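You operate a simulated robot arm through the tools that you are given. There is no shell and no other tool. Be economical: measure what you need, move in short steps, check, and stop when the job is done.

You run a simulated two-armed robot. Do the job below in one go: nothing can be reset, and whatever is moved stays where it is left.

Task
Ready the leak checker for port 2 at about 3 kPa.
Fine: vent it, then zero the gauge; drain the water trap dry and shut the drain.

The check looks at the end state, three seconds after you hand in, the way a careful person would. Anything else that was tipped, shoved, dropped, spilled or broken makes it a failure.

Robot
Two 7-joint arms with two-finger parallel grippers on one trunk, on a base that drives. Base frame: it is fixed to the floor where the robot stands at the start and does not move with it; the origin is under the middle of the robot, x ahead of it, y to its left, z up. Readings come in mm, rad, newtons and seconds.
The left shoulder is at the start at [60, 143, 926], the right one opposite. With the tool pointing down near the work surface each hand reaches from about 280 to 740 mm from the robot's upright axis, wherever it stands, measured 20 degrees to its own side. Places, roughly: black gasket [-750, -1750, 750]; blue damper [-400, -2400, 800]; blue flange [-500, -2250, 750]; bolt (2x2x4 cm) [1100, -600, 1200]; checker drain valve [700, 400, 800]; checker vent lever [500, 0, 900]; checker zero button [600, 300, 800]; cover [-750, -1750, 750]; driver direction switch [900, 200, 1100]; driver torque knob [800, 200, 1100]; green damper [-400, -2600, 800]; green flange [-250, -2500, 750]; green gasket [-500, -2750, 750]; grey damper [-500, -2100, 800]; grey flange [-500, -2000, 750]; hose tail [-750, -2500, 750]. Payload 1.57 kg a hand.
The tool frame of a hand sits at the grasp point between the pads (the TCP): z along the fingers, y along the line on which they close. The tips reach 30 mm beyond it. The gripper opens to 110 mm. The fingers are 24 mm wide and 12 mm thick; the gripper's body (48 by 112 mm) begins 78 mm behind the TCP.
Orientation is that of the tool frame in the base frame, as [roll, pitch, yaw] about the fixed x, y, z axes, in that order (R = Rz(yaw) Ry(pitch) Rx(roll)). With the fingers straight down and closing along the base's y, the tool's x points along the base's -x, its y along +y and its z along -z.

Tools
- The arms move only by the tool play_rows. It takes "left_plan", "right_plan" or both (then of equal length, played together; a hand with none holds still); each is text: rows parted by semicolons, each of 7 numbers parted by spaces: the shift along the tool's x, y, z in units of 300 mm (1.0 is 300 mm), then the turn, a rotation vector about the tool's x, y, z in units of 60 degrees (1.0 is 60 degrees), then the closure in counts, from 0 (fully open) to 255 (shut). In form: tx ty tz ax ay az gripper; .... A call has 1 to 12 rows; each row is the pose to reach, as a shift and turn from the pose commanded when the call began, along the tool's axes at that moment. A call with a number of a shift or a turn outside -1 to 1 is refused whole. Each row takes 0.2 s and may step no farther than 50 mm and 0.15 rad from the row before; otherwise, or with a gripper value out of range, the whole call is refused. A pose out of reach is approached as far as the arm can. The call stops where the force on the tool passes 70 N (or 10 N more than at its start, if that is more) or the arm is blocked; 0.2 s more then pass. The fingers move at their own pace (about 45 mm/s each) and stop on an object; they squeeze with about 25 N. The grip force told is the motor's: it shows also when the fingers shut on nothing. Time passes only in rows, and 0.2 s behind the last, so rows that repeat a pose let the fingers close. It gives the time, the measured TCP pose, the force on the tool (base axes), the opening and the grip force at its end, in the units of the frame above (readings bear some noise), with the torque about the TCP (base axes, N m) and any sound that the robot's microphone picked up.
- Cameras (640 x 400 px; columns grow to the right, rows downward): "scene" is now at [49, 14.5, 1536.8]; the picture's right is [0.17, -0.98, 0.00], its down [-0.72, -0.13, -0.68] and it looks along [0.67, 0.12, -0.73] (base axes); focal length 263 px, centre (320, 200). "left" rides on the left gripper at [70, -16, -141] in its tool frame; the picture's right is [0.23, 0.97, 0.00], its down [-0.86, 0.20, -0.48] and it looks along [-0.47, 0.11, 0.88] (tool axes); focal length 222 px, centre (320, 200). "right" rides on the right gripper at [70, 16, -141] in its tool frame; the picture's right is [-0.23, 0.97, 0.00], its down [-0.86, -0.20, -0.48] and it looks along [-0.47, -0.11, 0.88] (tool axes); focal length 222 px, centre (320, 200). There is no depth. A picture from a camera that has moved, and an enlarged one, comes with that camera's place and axes in the base frame and with its lens.
- get_image(camera): a new picture of that camera. It takes no simulated time.
- slide_trunk(by): slides the trunk up (or, below 0, down) by that many mm; the arms and the scene camera ride with it, the base frame stays. It gives what a move gives, with no picture.
- steer(legs): drives the robot by 1 to 6 legs, each [ahead, left, turn to the left] in mm, mm and rad, along the robot's own axes; the way and the turn of a leg run together, so that a leg with both is an arc; at most 1500 mm and 3.142 rad a leg. The arms and the cameras ride along, it lands a little off, and it stops where it bumps. It gives what a move gives.
- turn_head(pan, tilt): turns the head with the scene camera to pan (to the left, within 1.501 rad either way) and tilt (down, from -0.506 to 1.204), counted from straight ahead of the robot. It gives what a move gives.
- inspect(camera, box): a new picture of the part [left, top, right, bottom] of that camera's present view, enlarged. It takes no simulated time.
- sign_off(): hands the job in; it is judged then, once.

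Work in short steps. Places have to be worked out from the pictures, the camera data and where the tool is seen: move nearer, look again, correct. Check each grasp and each placing, and mend what went wrong. You have 120 turns and 100 pictures in all, those below and enlarged ones among them. Open the grippers and draw the arms clear of the work before you hand the job in, unless the task says otherwise; then end with one line.

The tools are called after "Call:" as a command line: name --argument value ..., lists and objects as JSON in quotes. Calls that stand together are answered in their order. play_rows: Moves the arms, as the interface text tells. Its arguments: {"type":"object","properties":{"left_plan":{"type":"string"},"right_plan":{"type":"string"}},"required":[]} The other tools are called the same way: slide_trunk (by) slides the trunk up or down; steer (legs) drives the base; turn_head (pan, tilt) turns the head that bears the scene camera; get_image (camera) takes a picture; inspect (camera, box) takes an enlarged picture of a part of a camera's view; sign_off () hands the job in.

At the start:

```text
clock: 0.0
left_eef_pos: [358.9, 289.4, 1120.6]
left_ee_rot: [-3.141, 0.0, -3.141]
left_wrist_force: [0.2, 0.5, 0.6]
left_ft_torque: [0.02, -0.01, 0.01]
left_opening: 110.0
left_gripper_force: 0.1
right_eef_pos: [390.4, -10.5, 1049.0]
right_ee_rot: [-3.141, 0.0, -3.14]
right_wrist_force: [0.9, -0.1, 0.0]
right_ft_torque: [-0.01, -0.01, 0.02]
right_opening: 109.9
right_gripper_force: 0.1
trunk travel left (down, up): [-525.0, 65.0]
robot x, y, heading: [2.3, -2.3, 0.001]
head pan, tilt: [0.176, 0.819]
```

scene: 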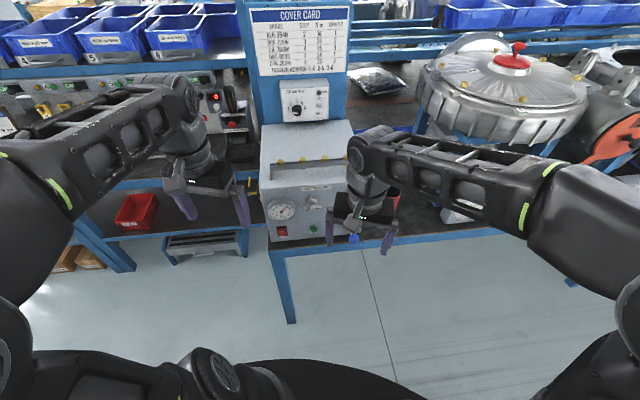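
right: 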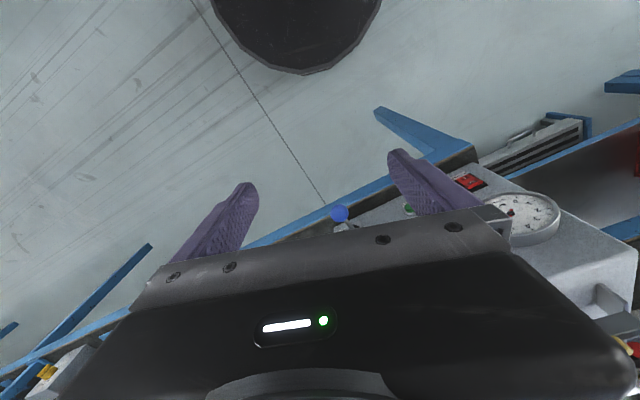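
left: 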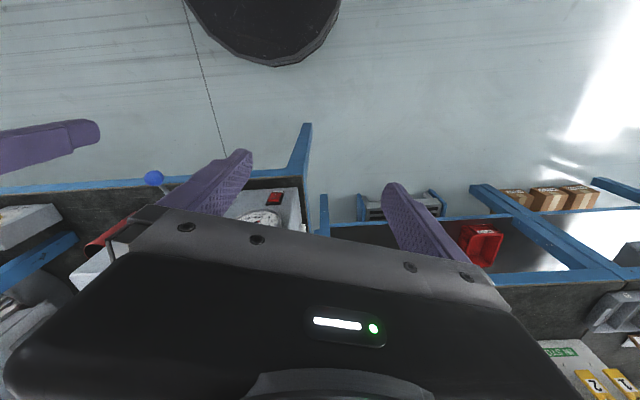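

I start with enlarged views of the checker to identify its controls.

Call:
inspect --camera "scene" --box '[250, 170, 410, 270]'

Call:
inspect --camera "scene" --box '[230, 0, 390, 130]'

Call:
inspect --camera "scene" --box '[0, 60, 260, 222]'

```text
4.00 times, centred on (330, 220) of scene
camera zoom: at [49.0, 14.5, 1536.8], right [0.17, -0.98, 0.0], down [-0.72, -0.13, -0.68], along [0.67, 0.12, -0.73], focal length 1054 px, centre (280, 120)
```

zoom: 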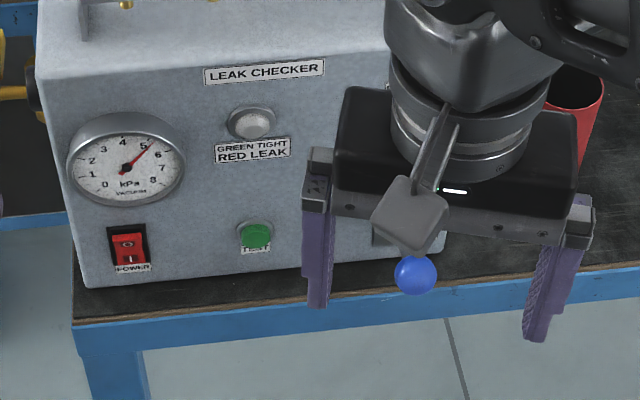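

```text
3.08 times, centred on (310, 65) of scene
camera zoom: at [49.0, 14.5, 1536.8], right [0.17, -0.98, 0.0], down [-0.72, -0.13, -0.68], along [0.67, 0.12, -0.73], focal length 810 px, centre (351, 615)
```

zoom: 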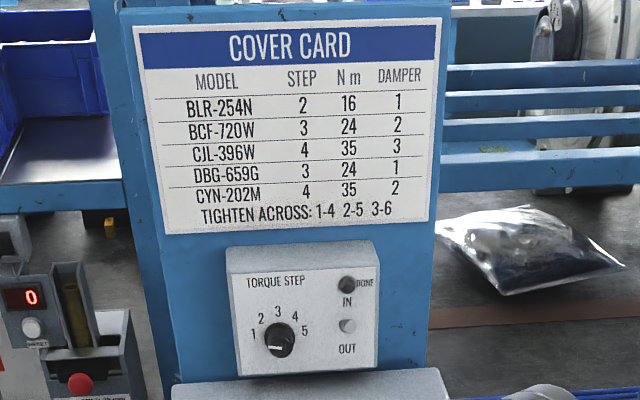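

```text
2.46 times, centred on (130, 141) of scene
camera zoom: at [49.0, 14.5, 1536.8], right [0.17, -0.98, 0.0], down [-0.72, -0.13, -0.68], along [0.67, 0.12, -0.73], focal length 648 px, centre (788, 345)
```

zoom: 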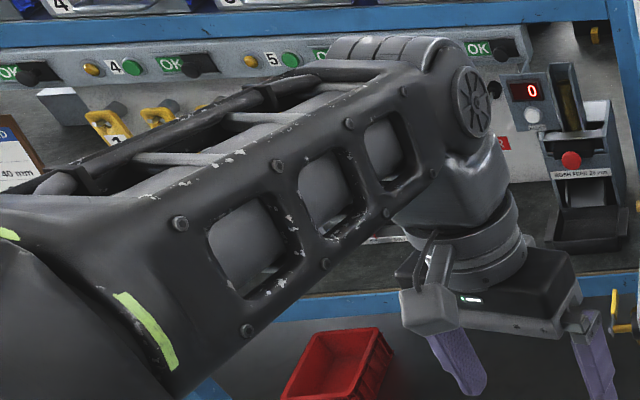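

The right hand hides the vent lever, so I move it up and to the right.

Call:
play_rows --right_plan "0 0 -0.16 0 0 0 0; 0 -0.15 -0.2 0 0 0 0; 0 -0.3 -0.2 0 0 0 0; 0 -0.45 -0.2 0 0 0 0; 0 -0.6 -0.2 0 0 0 0; 0 -0.75 -0.2 0 0 0 0; 0 -0.9 -0.2 0 0 0 0"

Call:
play_rows --left_plan "0 0.15 0 0 0 0 0; 0 0.3 0 0 0 0 0; 0 0.45 0 0 0 0 0; 0 0.6 0 0 0 0 0; 0 0.75 0 0 0 0 0"

Call:
get_image --camera "scene"

Call:
inspect --camera "scene" --box '[240, 120, 400, 250]'

Call:
get_image --camera "left"

```text
clock: 1.6
left_eef_pos: [360.6, 287.6, 1119.7]
left_ee_rot: [-3.14, -0.001, -3.141]
left_wrist_force: [-0.3, -0.5, 0.5]
left_ft_torque: [0.0, 0.02, 0.0]
left_opening: 110.2
left_gripper_force: 0.0
right_eef_pos: [391.7, -278.8, 1108.5]
right_ee_rot: [3.141, -0.001, -3.14]
right_wrist_force: [0.3, -0.1, 0.0]
right_ft_torque: [0.0, -0.03, 0.0]
right_opening: 110.1
right_gripper_force: 0.0
trunk travel left (down, up): [-525.0, 65.0]
robot x, y, heading: [1.2, -5.8, -0.005]
head pan, tilt: [0.176, 0.819]
```

```text
clock: 2.8
left_eef_pos: [367.3, 513.2, 1109.5]
left_ee_rot: [3.137, 0.003, 3.136]
left_wrist_force: [1.4, -0.9, 0.6]
left_ft_torque: [0.05, 0.09, 0.01]
left_opening: 109.9
left_gripper_force: 0.0
left hand out of reach, approached as far as the arm can: row 4, 5
right_eef_pos: [394.8, -280.4, 1107.7]
right_ee_rot: [3.141, -0.002, 3.139]
right_wrist_force: [0.6, -0.5, 0.1]
right_ft_torque: [-0.03, 0.01, 0.02]
right_opening: 110.2
right_gripper_force: 0.1
trunk travel left (down, up): [-525.0, 65.0]
robot x, y, heading: [-2.3, -0.7, 0.002]
head pan, tilt: [0.176, 0.819]
```

```text
93 pictures are left
camera scene: at [51.2, 12.7, 1536.6], right [0.17, -0.98, 0.0], down [-0.72, -0.13, -0.68], along [0.67, 0.12, -0.73], focal length 263 px, centre (320, 200)
```

scene: 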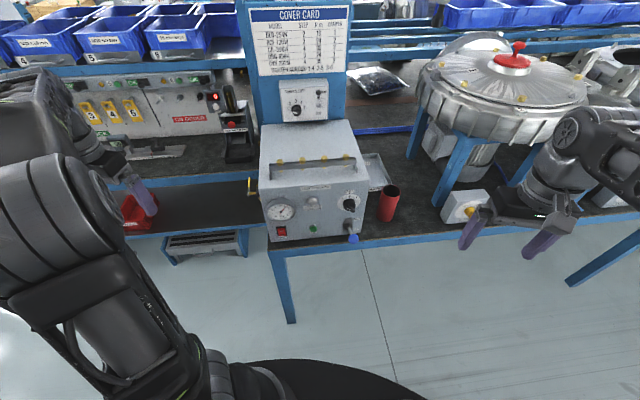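

```text
3.08 times, centred on (320, 185) of scene
camera zoom: at [51.2, 12.7, 1536.6], right [0.17, -0.98, 0.0], down [-0.72, -0.13, -0.68], along [0.67, 0.12, -0.73], focal length 810 px, centre (320, 246)
```

zoom: 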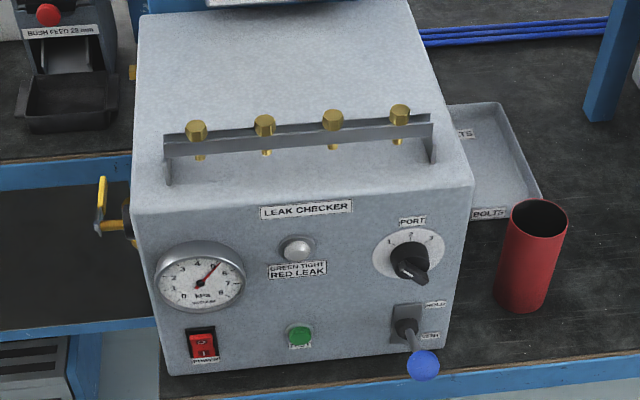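

```text
91 pictures are left
camera left: at [294.9, 497.6, 1250.3], right [-0.22, 0.98, 0.0], down [0.85, 0.19, 0.48], along [0.47, 0.11, -0.88], focal length 222 px, centre (320, 200)
```

left: 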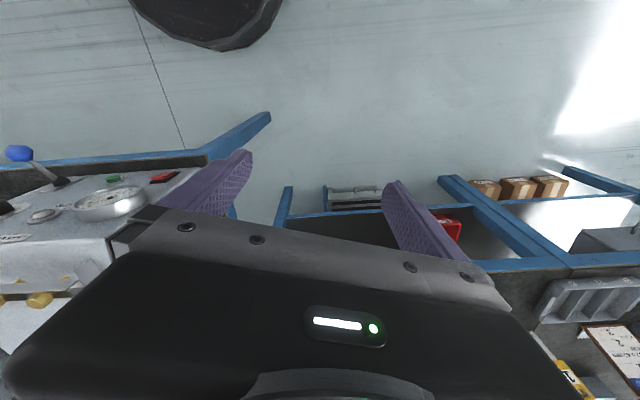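

The port knob, the HOLD/VENT lever, power and TEST are on the front. The regulator, zero and drain look to be on the left flank, so I drive left and look back at it.

Call:
steer --legs '[[0, 450, 0]]'

Call:
turn_head --pan -0.35 --tilt 0.85

Call:
get_image --camera "scene"

```text
clock: 5.5
left_eef_pos: [365.1, 969.5, 1108.7]
left_ee_rot: [3.14, 0.001, 3.138]
left_wrist_force: [0.3, 0.1, -0.6]
left_ft_torque: [0.0, 0.0, 0.01]
left_opening: 109.8
left_gripper_force: 0.2
right_eef_pos: [391.9, 175.7, 1108.7]
right_ee_rot: [3.141, 0.0, 3.137]
right_wrist_force: [-0.7, -0.1, -0.2]
right_ft_torque: [0.01, -0.02, 0.0]
right_opening: 110.0
right_gripper_force: 0.1
trunk travel left (down, up): [-525.0, 65.0]
robot x, y, heading: [-1.8, 456.4, -0.002]
head pan, tilt: [0.176, 0.819]
```

```text
clock: 6.5
left_eef_pos: [364.8, 968.6, 1109.8]
left_ee_rot: [3.138, 0.001, 3.138]
left_wrist_force: [1.0, 0.6, 0.1]
left_ft_torque: [0.02, 0.0, 0.01]
left_opening: 109.9
left_gripper_force: 0.2
right_eef_pos: [392.0, 175.1, 1107.8]
right_ee_rot: [-3.14, -0.001, 3.138]
right_wrist_force: [-0.3, -0.1, 0.4]
right_ft_torque: [-0.03, -0.02, 0.0]
right_opening: 109.8
right_gripper_force: 0.0
trunk travel left (down, up): [-525.0, 65.0]
robot x, y, heading: [-2.0, 452.4, -0.002]
head pan, tilt: [-0.351, 0.85]
```

```text
90 pictures are left
camera scene: at [44.7, 428.7, 1534.4], right [-0.35, -0.94, 0.0], down [-0.7, 0.26, -0.66], along [0.62, -0.23, -0.75], focal length 263 px, centre (320, 200)
```

scene: 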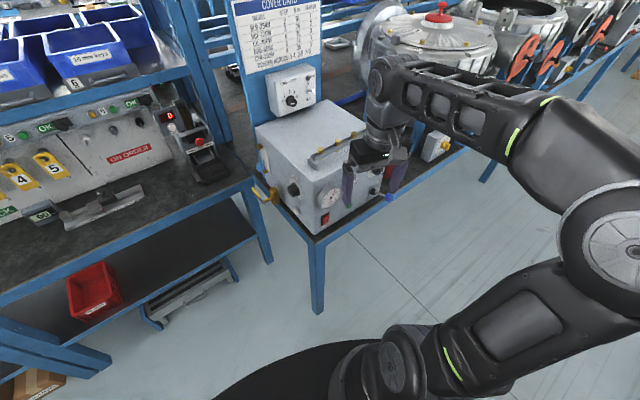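

Call:
inspect --camera "scene" --box '[240, 150, 360, 250]'

```text
4.00 times, centred on (300, 200) of scene
camera zoom: at [44.7, 428.7, 1534.4], right [-0.35, -0.94, 0.0], down [-0.7, 0.26, -0.66], along [0.62, -0.23, -0.75], focal length 1054 px, centre (400, 200)
```

zoom: 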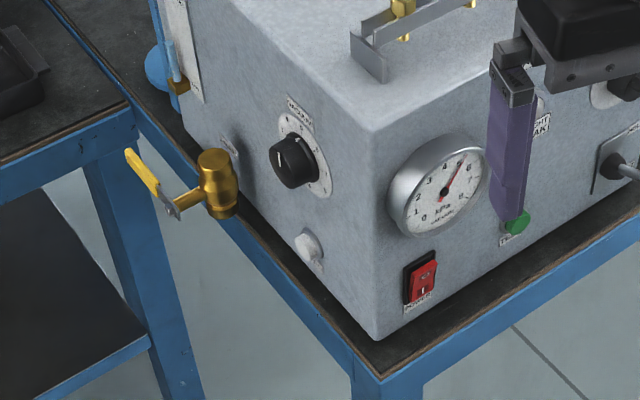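

The left flank holds a VACUUM knob, a white ZERO button and a brass drain valve with a yellow lever. I tuck the left hand back in, then drive round to face that flank.

Call:
play_rows --left_plan "0 -0.15 0 0 0 0 0; 0 -0.3 0 0 0 0 0; 0 -0.45 0 0 0 0 0; 0 -0.6 0 0 0 0 0; 0 -0.75 0 0 0 0 0"

Call:
steer --legs '[[0, 320, 0], [0, 0, -0.85]]'

Call:
turn_head --pan 0.0 --tilt 0.75

Call:
get_image --camera "scene"

```text
clock: 7.7
left_eef_pos: [363.2, 744.1, 1108.9]
left_ee_rot: [3.139, 0.003, 3.139]
left_wrist_force: [0.3, -0.3, 0.3]
left_ft_torque: [-0.02, 0.02, -0.01]
left_opening: 110.0
left_gripper_force: 0.0
right_eef_pos: [392.4, 174.6, 1108.3]
right_ee_rot: [3.142, 0.0, 3.14]
right_wrist_force: [0.1, -0.2, -0.1]
right_ft_torque: [0.02, 0.03, 0.02]
right_opening: 110.1
right_gripper_force: 0.0
trunk travel left (down, up): [-525.0, 65.0]
robot x, y, heading: [0.7, 451.3, -0.001]
head pan, tilt: [-0.351, 0.85]
```

```text
clock: 12.0
left_eef_pos: [460.2, 708.7, 1108.7]
left_ee_rot: [3.138, 0.002, 2.323]
left_wrist_force: [-0.1, 0.6, 0.1]
left_ft_torque: [-0.01, -0.01, -0.02]
left_opening: 109.8
left_gripper_force: 0.1
right_eef_pos: [64.5, 296.3, 1109.0]
right_ee_rot: [-3.142, 0.0, 2.323]
right_wrist_force: [0.2, -0.9, 0.4]
right_ft_torque: [0.01, -0.01, 0.0]
right_opening: 109.6
right_gripper_force: 0.1
trunk travel left (down, up): [-525.0, 65.0]
robot x, y, heading: [1.4, 773.8, -0.818]
head pan, tilt: [-0.351, 0.85]
```

```text
clock: 12.8
left_eef_pos: [460.9, 708.1, 1109.4]
left_ee_rot: [3.137, 0.0, 2.321]
left_wrist_force: [-0.2, 0.8, -0.2]
left_ft_torque: [0.01, -0.02, 0.02]
left_opening: 110.3
left_gripper_force: 0.1
right_eef_pos: [65.2, 296.8, 1108.8]
right_ee_rot: [-3.14, -0.001, 2.323]
right_wrist_force: [0.5, 0.8, -0.1]
right_ft_torque: [-0.01, -0.03, -0.01]
right_opening: 109.8
right_gripper_force: 0.1
trunk travel left (down, up): [-525.0, 65.0]
robot x, y, heading: [1.6, 773.6, -0.816]
head pan, tilt: [0.0, 0.75]
```

```text
88 pictures are left
camera scene: at [37.5, 735.6, 1542.4], right [-0.73, -0.68, 0.0], down [-0.47, 0.5, -0.73], along [0.5, -0.53, -0.68], focal length 263 px, centre (320, 200)
```

scene: 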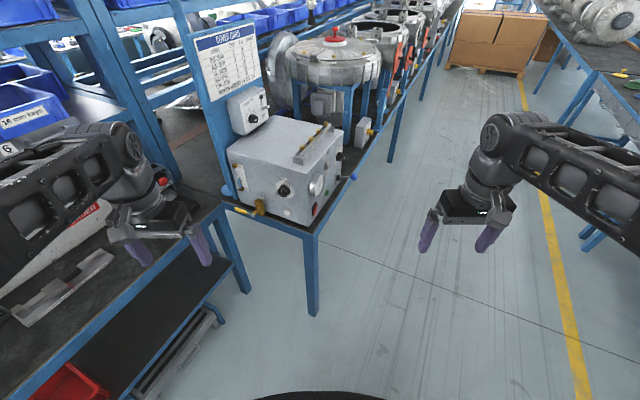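

Call:
inspect --camera "scene" --box '[220, 140, 360, 240]'

```text
4.00 times, centred on (290, 190) of scene
camera zoom: at [37.5, 735.6, 1542.4], right [-0.73, -0.68, 0.0], down [-0.47, 0.5, -0.73], along [0.5, -0.53, -0.68], focal length 1054 px, centre (440, 240)
```

zoom: 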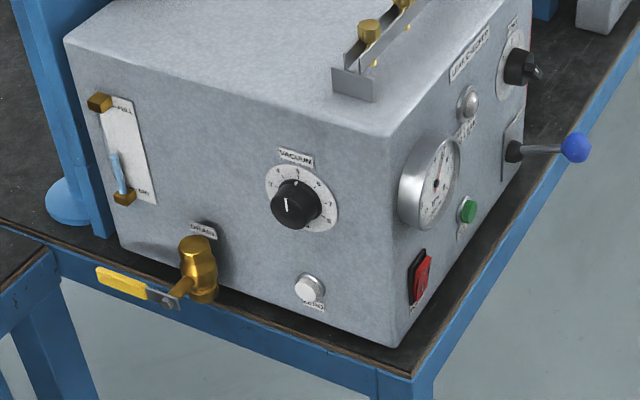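

Clear view: there's a sight glass (FULL/DRY), the drain valve, the VACUUM dial and ZERO. Venting must come before zeroing, so I do the front first. I drive back and turn the right hand to point forward.

Call:
steer --legs '[[0, 0, 0.816], [0, -650, 0]]'

Call:
play_rows --right_plan "0 0 0 0 -0.125 0 0; 0 0 0 0 -0.25 0 0; 0 0 0 0 -0.375 0 0; 0 0 0 0 -0.5 0 0; 0 0 0 0 -0.625 0 0; 0 0 0 0 -0.75 0 0"

Call:
turn_head --pan 0.0 --tilt 0.85

Call:
get_image --camera "scene"

```text
clock: 18.4
left_eef_pos: [357.5, 420.9, 1109.7]
left_ee_rot: [3.138, 0.002, 3.122]
left_wrist_force: [0.0, 0.6, 0.3]
left_ft_torque: [-0.01, 0.0, -0.01]
left_opening: 110.0
left_gripper_force: 0.1
right_eef_pos: [376.4, -148.6, 1109.0]
right_ee_rot: [3.14, 0.0, 3.123]
right_wrist_force: [-0.1, 0.2, 0.2]
right_ft_torque: [-0.03, -0.02, 0.0]
right_opening: 110.0
right_gripper_force: 0.1
trunk travel left (down, up): [-525.0, 65.0]
robot x, y, heading: [-10.0, 137.2, -0.021]
head pan, tilt: [0.0, 0.75]
```

```text
clock: 19.8
left_eef_pos: [355.7, 421.6, 1109.0]
left_ee_rot: [3.138, 0.001, 3.124]
left_wrist_force: [-1.0, -0.4, 0.8]
left_ft_torque: [0.0, -0.02, -0.04]
left_opening: 110.0
left_gripper_force: 0.0
right_eef_pos: [376.8, -147.5, 1110.2]
right_ee_rot: [-3.141, 0.788, 3.123]
right_wrist_force: [0.4, -0.1, 0.2]
right_ft_torque: [0.04, 0.01, 0.01]
right_opening: 110.1
right_gripper_force: 0.0
trunk travel left (down, up): [-525.0, 65.0]
robot x, y, heading: [-8.9, 134.5, -0.023]
head pan, tilt: [0.0, 0.75]
```

```text
clock: 20.5
left_eef_pos: [357.5, 422.5, 1110.0]
left_ee_rot: [3.137, 0.002, 3.125]
left_wrist_force: [0.4, 0.3, 0.6]
left_ft_torque: [0.02, 0.01, 0.01]
left_opening: 109.9
left_gripper_force: 0.1
right_eef_pos: [377.6, -146.5, 1110.3]
right_ee_rot: [3.141, 0.785, 3.124]
right_wrist_force: [-0.1, 0.4, -0.5]
right_ft_torque: [0.0, 0.01, 0.0]
right_opening: 110.2
right_gripper_force: 0.0
trunk travel left (down, up): [-525.0, 65.0]
robot x, y, heading: [-11.9, 138.4, -0.023]
head pan, tilt: [0.0, 0.85]
```

```text
86 pictures are left
camera scene: at [38.5, 137.6, 1534.4], right [-0.02, -1.0, 0.0], down [-0.75, 0.01, -0.66], along [0.66, -0.01, -0.75], focal length 263 px, centre (320, 200)
```

scene: 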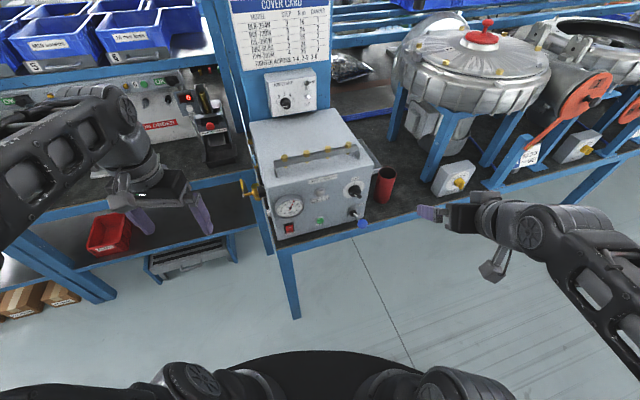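

Call:
inspect --camera "scene" --box '[260, 160, 400, 248]'

Call:
get_image --camera "right"

```text
4.55 times, centred on (330, 204) of scene
camera zoom: at [38.5, 137.6, 1534.4], right [-0.02, -1.0, 0.0], down [-0.75, 0.01, -0.66], along [0.66, -0.01, -0.75], focal length 1197 px, centre (274, 182)
```

zoom: 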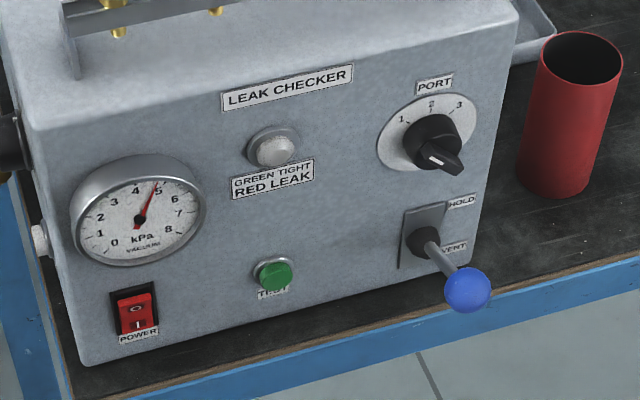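

```text
84 pictures are left
camera right: at [228.3, -129.3, 1160.0], right [0.18, 0.97, 0.16], down [0.26, -0.2, 0.94], along [0.95, -0.13, -0.29], focal length 222 px, centre (320, 200)
```

right: 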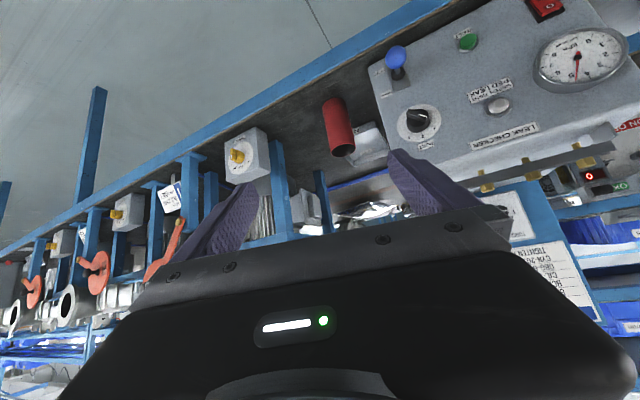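

The line, checker included, is turned about 0.28 rad. The front-left corner is near (527, 271, 775), the port knob near (600, 25, 946) and the lever pivot near (601, 15, 832). I square the robot to it and look with the right hand camera.

Call:
steer --legs '[[0, 0, 0.303], [0, -180, 0]]'

Call:
play_rows --right_plan "0 0.15 0 0 0 0 0; 0 0.3 0 0 0 0 0; 0 0.45 0 0 0 0 0"

Call:
get_image --camera "right"

Call:
get_image --camera "scene"

```text
clock: 23.0
left_eef_pos: [307.0, 340.5, 1109.5]
left_ee_rot: [3.138, 0.002, -2.857]
left_wrist_force: [0.3, -1.4, -0.1]
left_ft_torque: [0.0, 0.02, 0.02]
left_opening: 110.1
left_gripper_force: 0.2
right_eef_pos: [497.5, -197.6, 1108.6]
right_ee_rot: [3.139, 0.785, -2.857]
right_wrist_force: [-0.6, -0.3, 0.6]
right_ft_torque: [0.0, -0.03, 0.02]
right_opening: 110.0
right_gripper_force: 0.1
trunk travel left (down, up): [-525.0, 65.0]
robot x, y, heading: [42.7, -38.3, 0.284]
head pan, tilt: [0.0, 0.85]
```

```text
clock: 23.8
left_eef_pos: [307.7, 342.1, 1108.7]
left_ee_rot: [3.139, 0.001, -2.855]
left_wrist_force: [0.0, -0.5, -0.2]
left_ft_torque: [-0.02, 0.0, 0.01]
left_opening: 110.1
left_gripper_force: 0.0
right_eef_pos: [459.8, -64.9, 1110.8]
right_ee_rot: [3.141, 0.785, -2.858]
right_wrist_force: [0.4, 0.2, -0.5]
right_ft_torque: [0.01, -0.01, 0.0]
right_opening: 109.8
right_gripper_force: 0.0
trunk travel left (down, up): [-525.0, 65.0]
robot x, y, heading: [39.2, -40.5, 0.286]
head pan, tilt: [0.0, 0.85]
```

```text
83 pictures are left
camera right: at [311.5, -92.1, 1160.6], right [-0.12, 0.98, 0.16], down [0.31, -0.12, 0.94], along [0.94, 0.16, -0.29], focal length 222 px, centre (320, 200)
```

right: 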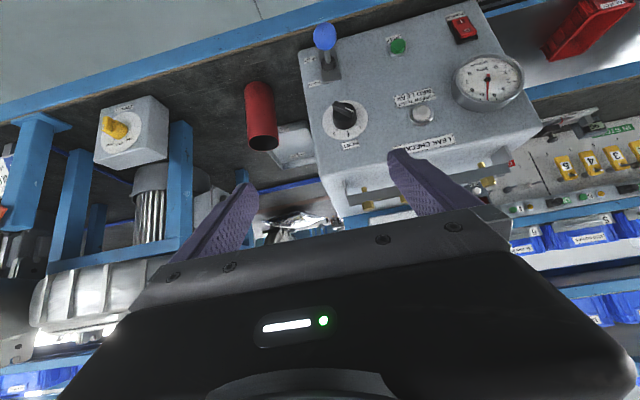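

```text
82 pictures are left
camera scene: at [88.7, -24.4, 1534.4], right [0.28, -0.96, 0.0], down [-0.72, -0.21, -0.66], along [0.63, 0.19, -0.75], focal length 263 px, centre (320, 200)
```

scene: 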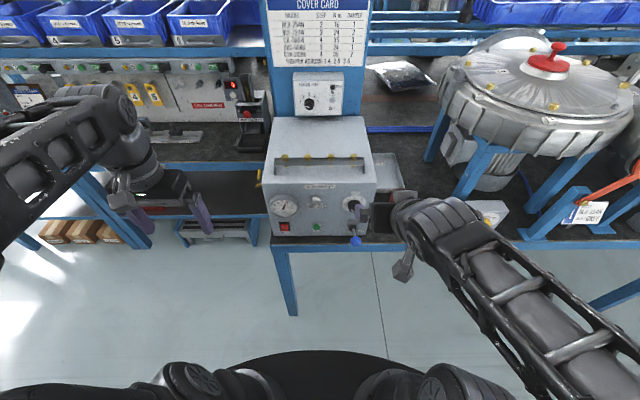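

Call:
inspect --camera "right" --box '[290, 0, 420, 160]'

Call:
inspect --camera "scene" --box '[330, 180, 410, 250]'

```text
2.50 times, centred on (355, 80) of right
camera zoom: at [311.5, -92.1, 1160.6], right [-0.12, 0.98, 0.16], down [0.31, -0.12, 0.94], along [0.94, 0.16, -0.29], focal length 555 px, centre (232, 500)
```

zoom: 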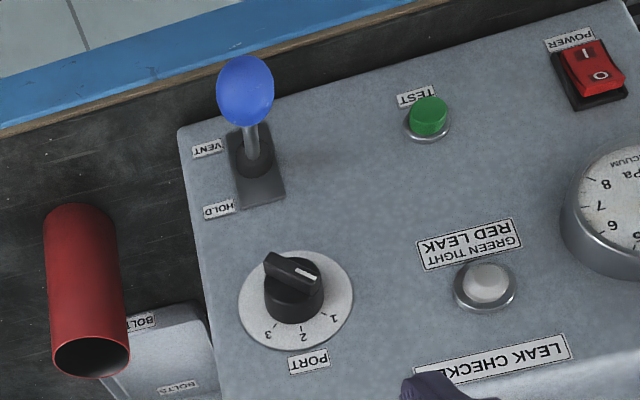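

```text
5.71 times, centred on (370, 215) of scene
camera zoom: at [88.7, -24.4, 1534.4], right [0.28, -0.96, 0.0], down [-0.72, -0.21, -0.66], along [0.63, 0.19, -0.75], focal length 1505 px, centre (34, 114)
```

zoom: 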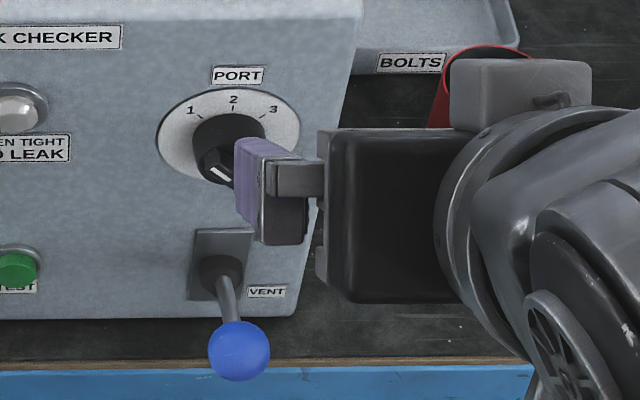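

Pictures fix the ball near [514, -9, 880] with the lever up at HOLD; the port pointer is at 1. I set the right hand vertical, shut it, and bring it above the ball.

Call:
play_rows --right_plan "0 0 0 0 0.125 0 255; 0 0 0 0 0.25 0 255; 0 0 0 0 0.375 0 255; 0 0 0 0 0.5 0 255; 0 0 0 0 0.625 0 255; 0 0 0 0 0.75 0 255; 0 0 0 0 0.75 0 255"

Call:
play_rows --right_plan "-0.08 0.045 0.1 0 0 0 255; -0.16 0.09 0.2 0 0 0 255; -0.225 0.129 0.32 0 0 0 255; -0.225 0.129 0.46 0 0 0 255; -0.225 0.129 0.56 0 0 0 255"

Call:
inspect --camera "scene" --box '[320, 170, 420, 250]'

Call:
get_image --camera "right"

```text
clock: 25.4
left_eef_pos: [306.2, 341.2, 1109.8]
left_ee_rot: [3.138, 0.002, -2.854]
left_wrist_force: [-0.1, 1.7, 0.5]
left_ft_torque: [-0.04, 0.04, -0.02]
left_opening: 110.2
left_gripper_force: 0.0
right_eef_pos: [458.9, -66.4, 1110.0]
right_ee_rot: [-3.141, 0.001, -2.857]
right_wrist_force: [-0.1, -0.6, -0.8]
right_ft_torque: [-0.01, 0.01, -0.01]
right_opening: 0.1
right_gripper_force: 17.9
trunk travel left (down, up): [-525.0, 65.0]
robot x, y, heading: [42.3, -40.1, 0.285]
head pan, tilt: [0.0, 0.85]
```

```text
clock: 26.6
left_eef_pos: [307.4, 341.1, 1109.9]
left_ee_rot: [3.139, 0.002, -2.854]
left_wrist_force: [-0.7, -0.4, -0.8]
left_ft_torque: [-0.03, -0.05, 0.03]
left_opening: 109.8
left_gripper_force: 0.0
right_eef_pos: [511.5, -8.2, 941.6]
right_ee_rot: [-3.141, 0.001, -2.854]
right_wrist_force: [0.7, -1.1, 0.2]
right_ft_torque: [-0.01, 0.03, -0.01]
right_opening: 0.0
right_gripper_force: 21.6
trunk travel left (down, up): [-525.0, 65.0]
robot x, y, heading: [40.1, -39.8, 0.285]
head pan, tilt: [0.0, 0.85]
```

```text
5.00 times, centred on (370, 210) of scene
camera zoom: at [89.2, -25.0, 1534.4], right [0.28, -0.96, 0.0], down [-0.72, -0.21, -0.66], along [0.63, 0.19, -0.75], focal length 1317 px, centre (70, 150)
```

zoom: 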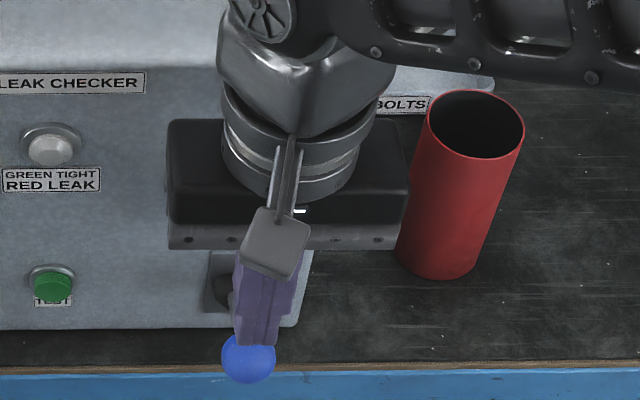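

```text
78 pictures are left
camera right: at [441.2, -13.3, 1081.9], right [-0.06, 1.0, 0.0], down [0.88, 0.05, 0.48], along [0.48, 0.03, -0.88], focal length 222 px, centre (320, 200)
```

right: 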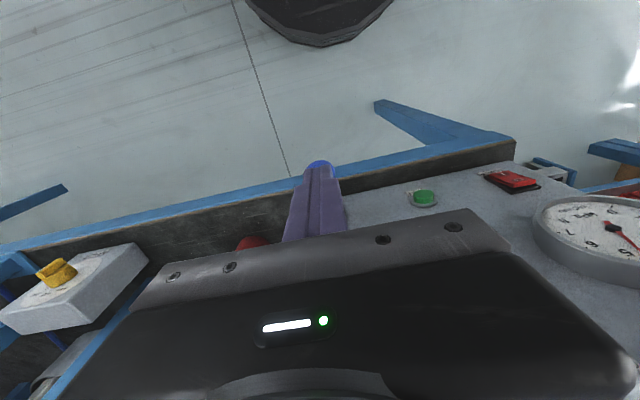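

The tip is over the ball. I nudge 5 mm toward the robot and press down in small steps.

Call:
play_rows --right_plan "0.017 0.01 0.02 0 0 0 255; 0.017 0.01 0.06 0 0 0 255; 0.017 0.01 0.1 0 0 0 255; 0.017 0.01 0.14 0 0 0 255; 0.02 0.01 0.18 0 0 0 255; 0.02 0.01 0.22 0 0 0 255; 0.02 0.01 0.25 0 0 0 255; 0.02 0.01 0.28 0 0 0 255; 0.017 0.01 0.31 0 0 0 255; 0.015 0.01 0.34 0 0 0 255"

Call:
inspect --camera "scene" --box '[250, 170, 410, 270]'

```text
clock: 28.8
left_eef_pos: [309.6, 341.4, 1108.6]
left_ee_rot: [3.138, 0.003, -2.853]
left_wrist_force: [0.7, -0.4, -1.0]
left_ft_torque: [-0.02, 0.02, -0.03]
left_opening: 110.0
left_gripper_force: 0.0
right_eef_pos: [508.6, -8.8, 841.0]
right_ee_rot: [-3.141, 0.0, -2.855]
right_wrist_force: [-0.3, 0.2, -0.5]
right_ft_torque: [-0.03, 0.0, 0.0]
right_opening: 0.0
right_gripper_force: 21.3
trunk travel left (down, up): [-525.0, 65.0]
robot x, y, heading: [38.5, -41.4, 0.283]
head pan, tilt: [0.0, 0.85]
```

```text
4.00 times, centred on (330, 220) of scene
camera zoom: at [89.1, -25.1, 1534.4], right [0.28, -0.96, 0.0], down [-0.72, -0.21, -0.66], along [0.63, 0.19, -0.75], focal length 1054 px, centre (280, 120)
```

zoom: 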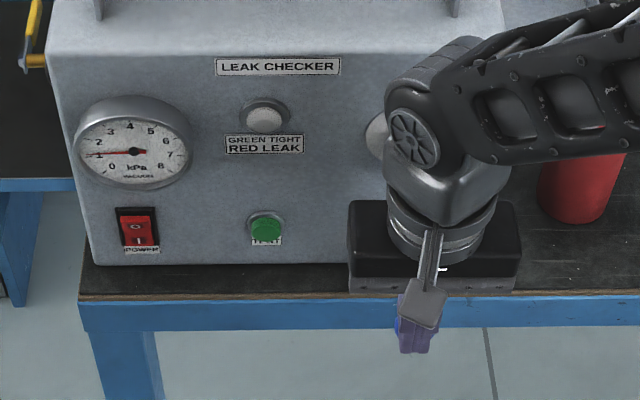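

The gauge dropped from 5 to about 0.9, so it's vented but needs zeroing. I raise the hand to check the lever.

Call:
play_rows --right_plan "0.05 0 -0.1 0 0 0 255; 0.15 0 -0.2 0 0 0 255; 0.25 0 -0.3 0 0 0 200; 0.25 -0.1 -0.4 0 0 0 130; 0.25 -0.2 -0.4 0 0 0 130; 0.25 -0.3 -0.4 0 0 0 130; 0.25 -0.4 -0.4 0 0 0 130"

Call:
inspect --camera "scene" --box '[320, 180, 420, 260]'

```text
clock: 30.4
left_eef_pos: [307.6, 342.0, 1109.8]
left_ee_rot: [3.139, 0.001, -2.854]
left_wrist_force: [0.1, 0.1, 0.2]
left_ft_torque: [-0.01, -0.01, -0.01]
left_opening: 109.9
left_gripper_force: 0.1
right_eef_pos: [470.4, -144.7, 958.6]
right_ee_rot: [3.141, 0.0, -2.856]
right_wrist_force: [0.2, -0.1, 0.3]
right_ft_torque: [0.03, -0.03, 0.02]
right_opening: 53.9
right_gripper_force: 0.0
trunk travel left (down, up): [-525.0, 65.0]
robot x, y, heading: [43.0, -41.0, 0.287]
head pan, tilt: [0.0, 0.85]
```

```text
5.00 times, centred on (370, 220) of scene
camera zoom: at [88.8, -25.7, 1534.4], right [0.28, -0.96, 0.0], down [-0.72, -0.21, -0.66], along [0.63, 0.19, -0.75], focal length 1317 px, centre (70, 100)
```

zoom: 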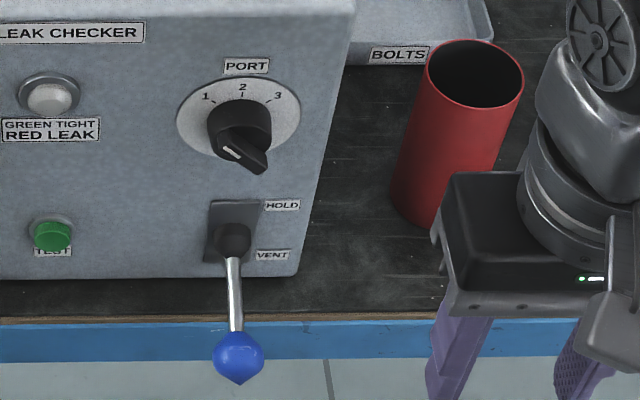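

The lever is down at VENT. Next I pitch the right hand to horizontal to work the port knob.

Call:
play_rows --right_plan "0 0 0 0 -0.125 0 130; 0 0 0 0 -0.25 0 130; 0 0 0 0 -0.375 0 130; 0 0 0 0 -0.5 0 130; 0 0 0 0 -0.625 0 130; 0 0 0 0 -0.75 0 130"

Call:
play_rows --right_plan "0 0 0 0 -0.125 0 130; 0 0 0 0 -0.25 0 130; 0 0 0 0 -0.375 0 130; 0 0 0 0 -0.5 0 130; 0 0 0 0 -0.625 0 130; 0 0 0 0 -0.75 0 130"

Call:
play_rows --right_plan "0 0 0 0 0 -0.13 130; 0 0 0 0 0 -0.26 130; 0 0 0 0 0 -0.39 130; 0 0 0 0 0 -0.52 130; 0 0 0 0 0 -0.65 130; 0 0 0 0 0 -0.78 130"

Call:
get_image --camera "right"

```text
clock: 31.8
left_eef_pos: [307.0, 341.1, 1108.8]
left_ee_rot: [3.138, 0.003, -2.855]
left_wrist_force: [-0.1, -1.2, -0.9]
left_ft_torque: [0.0, 0.01, 0.0]
left_opening: 110.0
left_gripper_force: 0.1
right_eef_pos: [557.4, -138.7, 993.7]
right_ee_rot: [3.136, 0.782, -2.857]
right_wrist_force: [0.3, -0.6, 0.2]
right_ft_torque: [-0.02, 0.03, 0.01]
right_opening: 53.7
right_gripper_force: 0.1
right hand out of reach, approached as far as the arm can: row 4, 5, 6
trunk travel left (down, up): [-525.0, 65.0]
robot x, y, heading: [37.4, -40.8, 0.287]
head pan, tilt: [0.0, 0.85]
```

```text
clock: 33.2
left_eef_pos: [306.9, 341.3, 1109.9]
left_ee_rot: [3.137, 0.003, -2.855]
left_wrist_force: [0.6, -1.0, -0.3]
left_ft_torque: [0.05, -0.04, 0.02]
left_opening: 110.1
left_gripper_force: 0.1
right_eef_pos: [635.4, -194.6, 1068.4]
right_ee_rot: [3.114, 1.52, -2.861]
right_wrist_force: [0.2, -0.1, 0.1]
right_ft_torque: [0.01, -0.02, 0.04]
right_opening: 53.8
right_gripper_force: 0.1
right hand out of reach, approached as far as the arm can: row 1, 2, 3, 4, 5, 6
trunk travel left (down, up): [-525.0, 65.0]
robot x, y, heading: [41.7, -36.8, 0.288]
head pan, tilt: [0.0, 0.85]
```

```text
clock: 34.6
left_eef_pos: [306.6, 341.4, 1109.3]
left_ee_rot: [3.139, 0.001, -2.856]
left_wrist_force: [0.2, 0.1, -0.8]
left_ft_torque: [0.01, 0.02, -0.01]
left_opening: 110.2
left_gripper_force: 0.0
right_eef_pos: [635.9, -191.1, 1067.4]
right_ee_rot: [-1.648, 0.753, -1.313]
right_wrist_force: [0.2, 0.5, -0.1]
right_ft_torque: [-0.02, 0.0, -0.02]
right_opening: 53.8
right_gripper_force: 0.0
trunk travel left (down, up): [-525.0, 65.0]
robot x, y, heading: [46.2, -40.8, 0.286]
head pan, tilt: [0.0, 0.85]
```

```text
75 pictures are left
camera right: at [511.8, -274.5, 1015.6], right [-0.28, 0.78, -0.56], down [-0.57, 0.33, 0.75], along [0.77, 0.53, 0.35], focal length 222 px, centre (320, 200)
```

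right: 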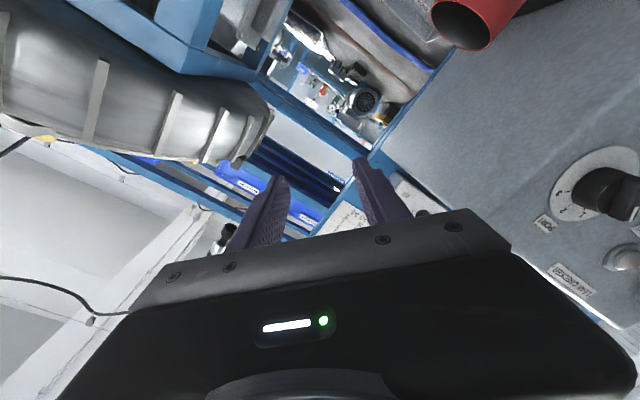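

Horizontal needs more standoff; the hand ended at x=636 beside the checker, clear of everything. I back the robot 170 mm straight out for room.

Call:
steer --legs '[[-180, 0, 0]]'

Call:
get_image --camera "scene"

```text
clock: 36.2
left_eef_pos: [125.1, 287.3, 1109.6]
left_ee_rot: [3.139, 0.003, -2.854]
left_wrist_force: [-0.5, -0.6, 0.9]
left_ft_torque: [0.03, -0.05, -0.01]
left_opening: 110.1
left_gripper_force: 0.1
right_eef_pos: [455.4, -244.7, 1067.4]
right_ee_rot: [-1.643, 0.754, -1.31]
right_wrist_force: [-0.5, 0.3, 0.5]
right_ft_torque: [-0.04, -0.05, 0.01]
right_opening: 53.8
right_gripper_force: 0.1
trunk travel left (down, up): [-525.0, 65.0]
robot x, y, heading: [-142.9, -92.1, 0.289]
head pan, tilt: [0.0, 0.85]
```

```text
74 pictures are left
camera scene: at [-93.6, -79.0, 1534.5], right [0.28, -0.96, 0.0], down [-0.72, -0.21, -0.66], along [0.63, 0.19, -0.75], focal length 263 px, centre (320, 200)
```

scene: 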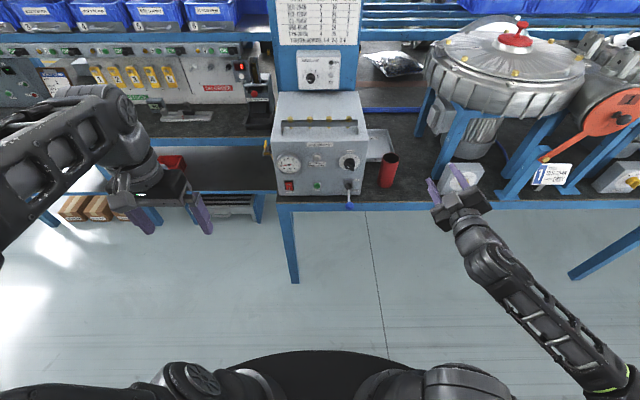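

Moving the right hand to the pre-grasp point in front of the port knob (TCP about 110 mm off the face).

Call:
play_rows --right_plan "-0.035 0.11 0.055 0 0 0 130; -0.07 0.22 0.11 0 0 0 130; -0.106 0.33 0.165 0 0 0 130; -0.142 0.44 0.22 0 0 0 130; -0.177 0.55 0.275 0 0 0 130; -0.213 0.66 0.33 0 0 0 130; -0.248 0.77 0.385 0 0 0 130"

Call:
get_image --camera "right"

Call:
inspect --camera "scene" --box '[290, 130, 410, 220]'

```text
clock: 37.8
left_eef_pos: [127.0, 290.1, 1108.7]
left_ee_rot: [3.14, 0.0, -2.855]
left_wrist_force: [0.1, 0.3, 0.1]
left_ft_torque: [-0.05, -0.01, 0.0]
left_opening: 110.2
left_gripper_force: 0.1
right_eef_pos: [522.2, -47.9, 1076.7]
right_ee_rot: [-1.796, 0.744, -1.373]
right_wrist_force: [-0.1, 0.4, -0.2]
right_ft_torque: [0.02, -0.03, -0.01]
right_opening: 53.6
right_gripper_force: 0.0
right hand out of reach, approached as far as the arm can: row 1, 2, 3, 4, 5, 6, 7
trunk travel left (down, up): [-525.0, 65.0]
robot x, y, heading: [-137.8, -91.8, 0.291]
head pan, tilt: [0.0, 0.85]
```

```text
73 pictures are left
camera right: at [396.6, -137.7, 1041.2], right [-0.37, 0.75, -0.54], down [-0.5, 0.33, 0.8], along [0.78, 0.57, 0.25], focal length 222 px, centre (320, 200)
```

right: 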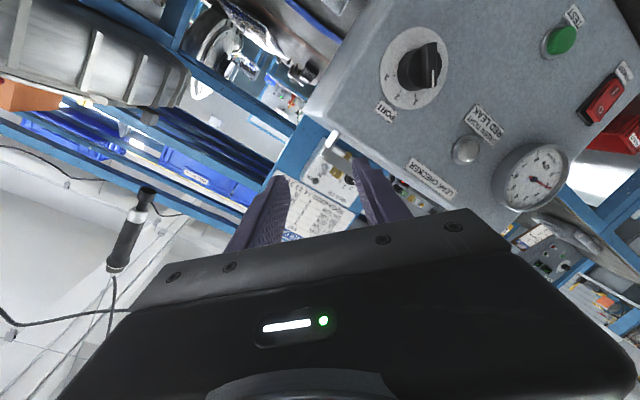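

```text
4.44 times, centred on (350, 175) of scene
camera zoom: at [-90.9, -76.6, 1534.3], right [0.28, -0.96, 0.0], down [-0.72, -0.21, -0.66], along [0.63, 0.19, -0.75], focal length 1171 px, centre (187, 311)
```

zoom: 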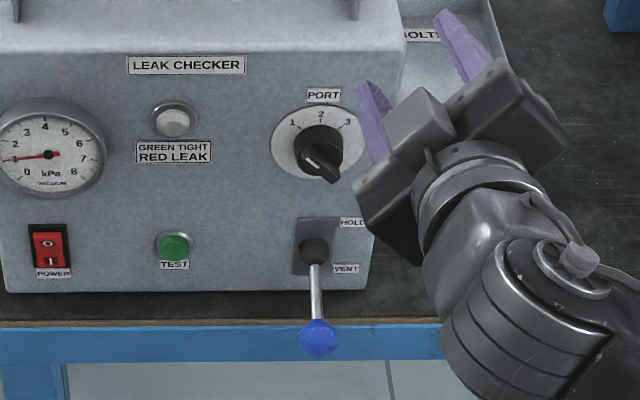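

The arm can't hold horizontal that low, so I lower the trunk instead. First I pull the hand back a little.

Call:
play_rows --right_plan "0 0 -0.1 0 0 0 130; 0 0 -0.2 0 0 0 130"

Call:
slide_trunk --by -140

Call:
get_image --camera "right"

```text
clock: 38.4
left_eef_pos: [125.4, 288.8, 1108.6]
left_ee_rot: [3.139, 0.002, -2.855]
left_wrist_force: [-0.1, 0.0, 0.0]
left_ft_torque: [0.04, 0.0, 0.0]
left_opening: 110.0
left_gripper_force: 0.1
right_eef_pos: [463.5, -69.2, 1085.1]
right_ee_rot: [-1.793, 0.746, -1.371]
right_wrist_force: [0.7, 0.4, -0.3]
right_ft_torque: [0.01, 0.0, 0.05]
right_opening: 54.0
right_gripper_force: 0.0
trunk travel left (down, up): [-525.0, 65.0]
robot x, y, heading: [-138.1, -90.2, 0.282]
head pan, tilt: [0.0, 0.85]
```

```text
clock: 40.0
left_eef_pos: [126.4, 287.6, 968.3]
left_ee_rot: [3.139, 0.002, -2.854]
left_wrist_force: [0.3, -0.5, -0.6]
left_ft_torque: [0.01, 0.0, 0.01]
left_opening: 109.9
left_gripper_force: 0.0
right_eef_pos: [464.0, -70.1, 945.5]
right_ee_rot: [-1.793, 0.747, -1.367]
right_wrist_force: [0.4, -0.4, 0.7]
right_ft_torque: [0.0, 0.03, 0.02]
right_opening: 53.7
right_gripper_force: 0.1
trunk travel left (down, up): [-385.0, 205.0]
robot x, y, heading: [-140.0, -90.6, 0.287]
head pan, tilt: [0.0, 0.85]
```

```text
71 pictures are left
camera right: at [337.4, -158.7, 908.5], right [-0.37, 0.75, -0.54], down [-0.5, 0.33, 0.8], along [0.78, 0.57, 0.25], focal length 222 px, centre (320, 200)
```

right: 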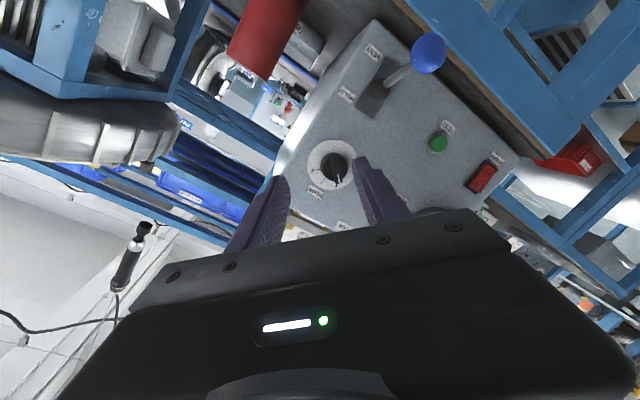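

Now level with the knob. I correct the tilt (about 10°) and shift to the knob axis.

Call:
play_rows --right_plan "-0.043 0.031 0.04 0.053 -0.019 0 130; -0.086 0.062 0.08 0.106 -0.038 0 130; -0.13 0.093 0.12 0.159 -0.056 0 130; -0.13 0.093 0.164 0.159 -0.056 0 130"

Call:
get_image --camera "right"

Call:
inspect --camera "scene" --box '[290, 100, 410, 190]'

```text
clock: 41.0
left_eef_pos: [126.6, 288.2, 968.3]
left_ee_rot: [3.138, 0.002, -2.855]
left_wrist_force: [0.5, 1.1, -0.3]
left_ft_torque: [0.01, 0.0, -0.01]
left_opening: 110.1
left_gripper_force: 0.0
right_eef_pos: [471.2, -41.0, 981.7]
right_ee_rot: [-1.58, 0.752, -1.298]
right_wrist_force: [0.3, -0.6, -0.3]
right_ft_torque: [-0.03, -0.01, 0.02]
right_opening: 53.8
right_gripper_force: 0.3
right hand out of reach, approached as far as the arm can: row 2, 3, 4
trunk travel left (down, up): [-385.0, 205.0]
robot x, y, heading: [-137.9, -94.2, 0.289]
head pan, tilt: [0.0, 0.85]
```

```text
70 pictures are left
camera right: at [345.6, -118.7, 923.1], right [-0.23, 0.8, -0.55], down [-0.59, 0.34, 0.73], along [0.77, 0.5, 0.39], focal length 222 px, centre (320, 200)
```

right: 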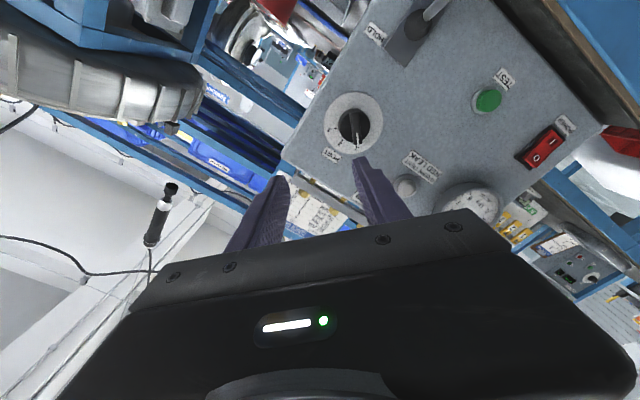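

```text
4.44 times, centred on (350, 145) of scene
camera zoom: at [-91.7, -78.8, 1394.4], right [0.28, -0.96, 0.0], down [-0.72, -0.21, -0.66], along [0.63, 0.19, -0.75], focal length 1171 px, centre (187, 444)
```

zoom: 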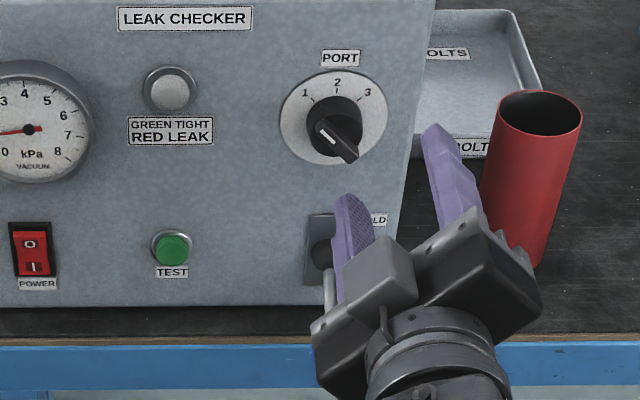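

Still limited; a further trunk drop gives room.

Call:
slide_trunk --by -80

```text
clock: 42.2
left_eef_pos: [126.4, 288.8, 889.4]
left_ee_rot: [3.14, 0.0, -2.855]
left_wrist_force: [-0.5, -0.2, 0.0]
left_ft_torque: [0.0, -0.01, -0.01]
left_opening: 109.9
left_gripper_force: 0.0
right_eef_pos: [469.9, -40.9, 902.1]
right_ee_rot: [-1.583, 0.754, -1.296]
right_wrist_force: [-0.6, -0.8, -0.1]
right_ft_torque: [0.05, -0.01, -0.02]
right_opening: 54.1
right_gripper_force: 0.1
trunk travel left (down, up): [-305.0, 285.0]
robot x, y, heading: [-138.6, -92.5, 0.281]
head pan, tilt: [0.0, 0.85]
```

Orientation is now right. I move to the axis at 100 mm standoff.

Call:
play_rows --right_plan "-0.08 -0.023 0.04 0 0 0 130; -0.155 -0.045 0.08 0 0 0 130; -0.155 -0.045 0.139 0 0 0 130"

Call:
get_image --camera "right"

Call:
inspect --camera "scene" --box '[290, 80, 410, 170]'

```text
clock: 43.0
left_eef_pos: [126.4, 288.4, 888.2]
left_ee_rot: [3.137, 0.003, -2.855]
left_wrist_force: [-0.6, -0.4, 0.3]
left_ft_torque: [0.02, 0.0, 0.0]
left_opening: 110.0
left_gripper_force: 0.0
right_eef_pos: [502.4, -23.4, 941.4]
right_ee_rot: [-1.582, 0.753, -1.297]
right_wrist_force: [0.4, 0.0, 0.7]
right_ft_torque: [-0.01, 0.06, 0.01]
right_opening: 53.9
right_gripper_force: 0.0
right hand out of reach, approached as far as the arm can: row 2, 3
trunk travel left (down, up): [-305.0, 285.0]
robot x, y, heading: [-138.9, -88.7, 0.293]
head pan, tilt: [0.0, 0.85]
```

```text
68 pictures are left
camera right: at [376.7, -100.8, 883.0], right [-0.24, 0.8, -0.55], down [-0.59, 0.34, 0.73], along [0.77, 0.5, 0.39], focal length 222 px, centre (320, 200)
```

right: 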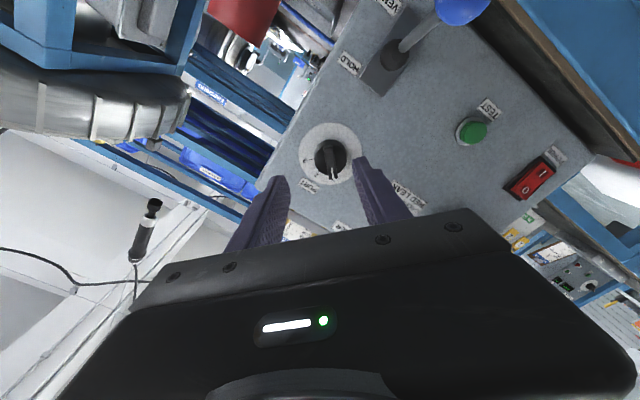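

```text
4.44 times, centred on (350, 125) of scene
camera zoom: at [-92.2, -78.5, 1314.4], right [0.28, -0.96, 0.0], down [-0.72, -0.21, -0.66], along [0.63, 0.19, -0.75], focal length 1171 px, centre (187, 533)
```

zoom: 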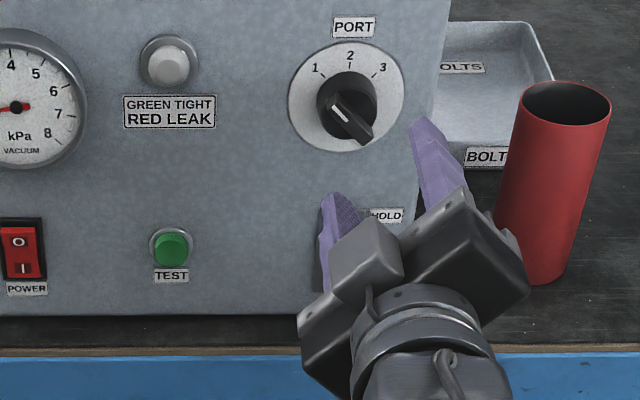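

Just 17 mm short sideways; I drive the base left 17 mm.

Call:
steer --legs '[[0, 17, 0]]'

Call:
get_image --camera "right"

```text
clock: 43.8
left_eef_pos: [121.4, 305.2, 888.7]
left_ee_rot: [3.139, 0.002, -2.856]
left_wrist_force: [0.2, -0.7, -0.3]
left_ft_torque: [0.01, 0.0, -0.01]
left_opening: 109.7
left_gripper_force: 0.1
right_eef_pos: [496.8, -6.0, 942.6]
right_ee_rot: [-1.583, 0.754, -1.299]
right_wrist_force: [-0.1, -0.1, 0.1]
right_ft_torque: [-0.01, -0.01, -0.03]
right_opening: 54.0
right_gripper_force: 0.0
trunk travel left (down, up): [-305.0, 285.0]
robot x, y, heading: [-145.8, -78.6, 0.285]
head pan, tilt: [0.0, 0.85]
```

```text
66 pictures are left
camera right: at [371.6, -83.6, 882.9], right [-0.24, 0.8, -0.56], down [-0.59, 0.34, 0.73], along [0.77, 0.5, 0.39], focal length 222 px, centre (320, 200)
```

right: 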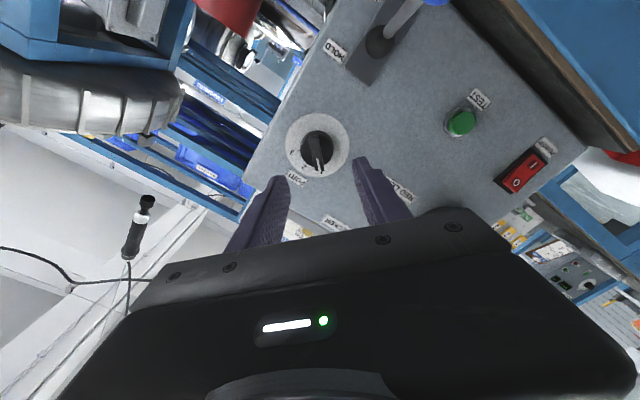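

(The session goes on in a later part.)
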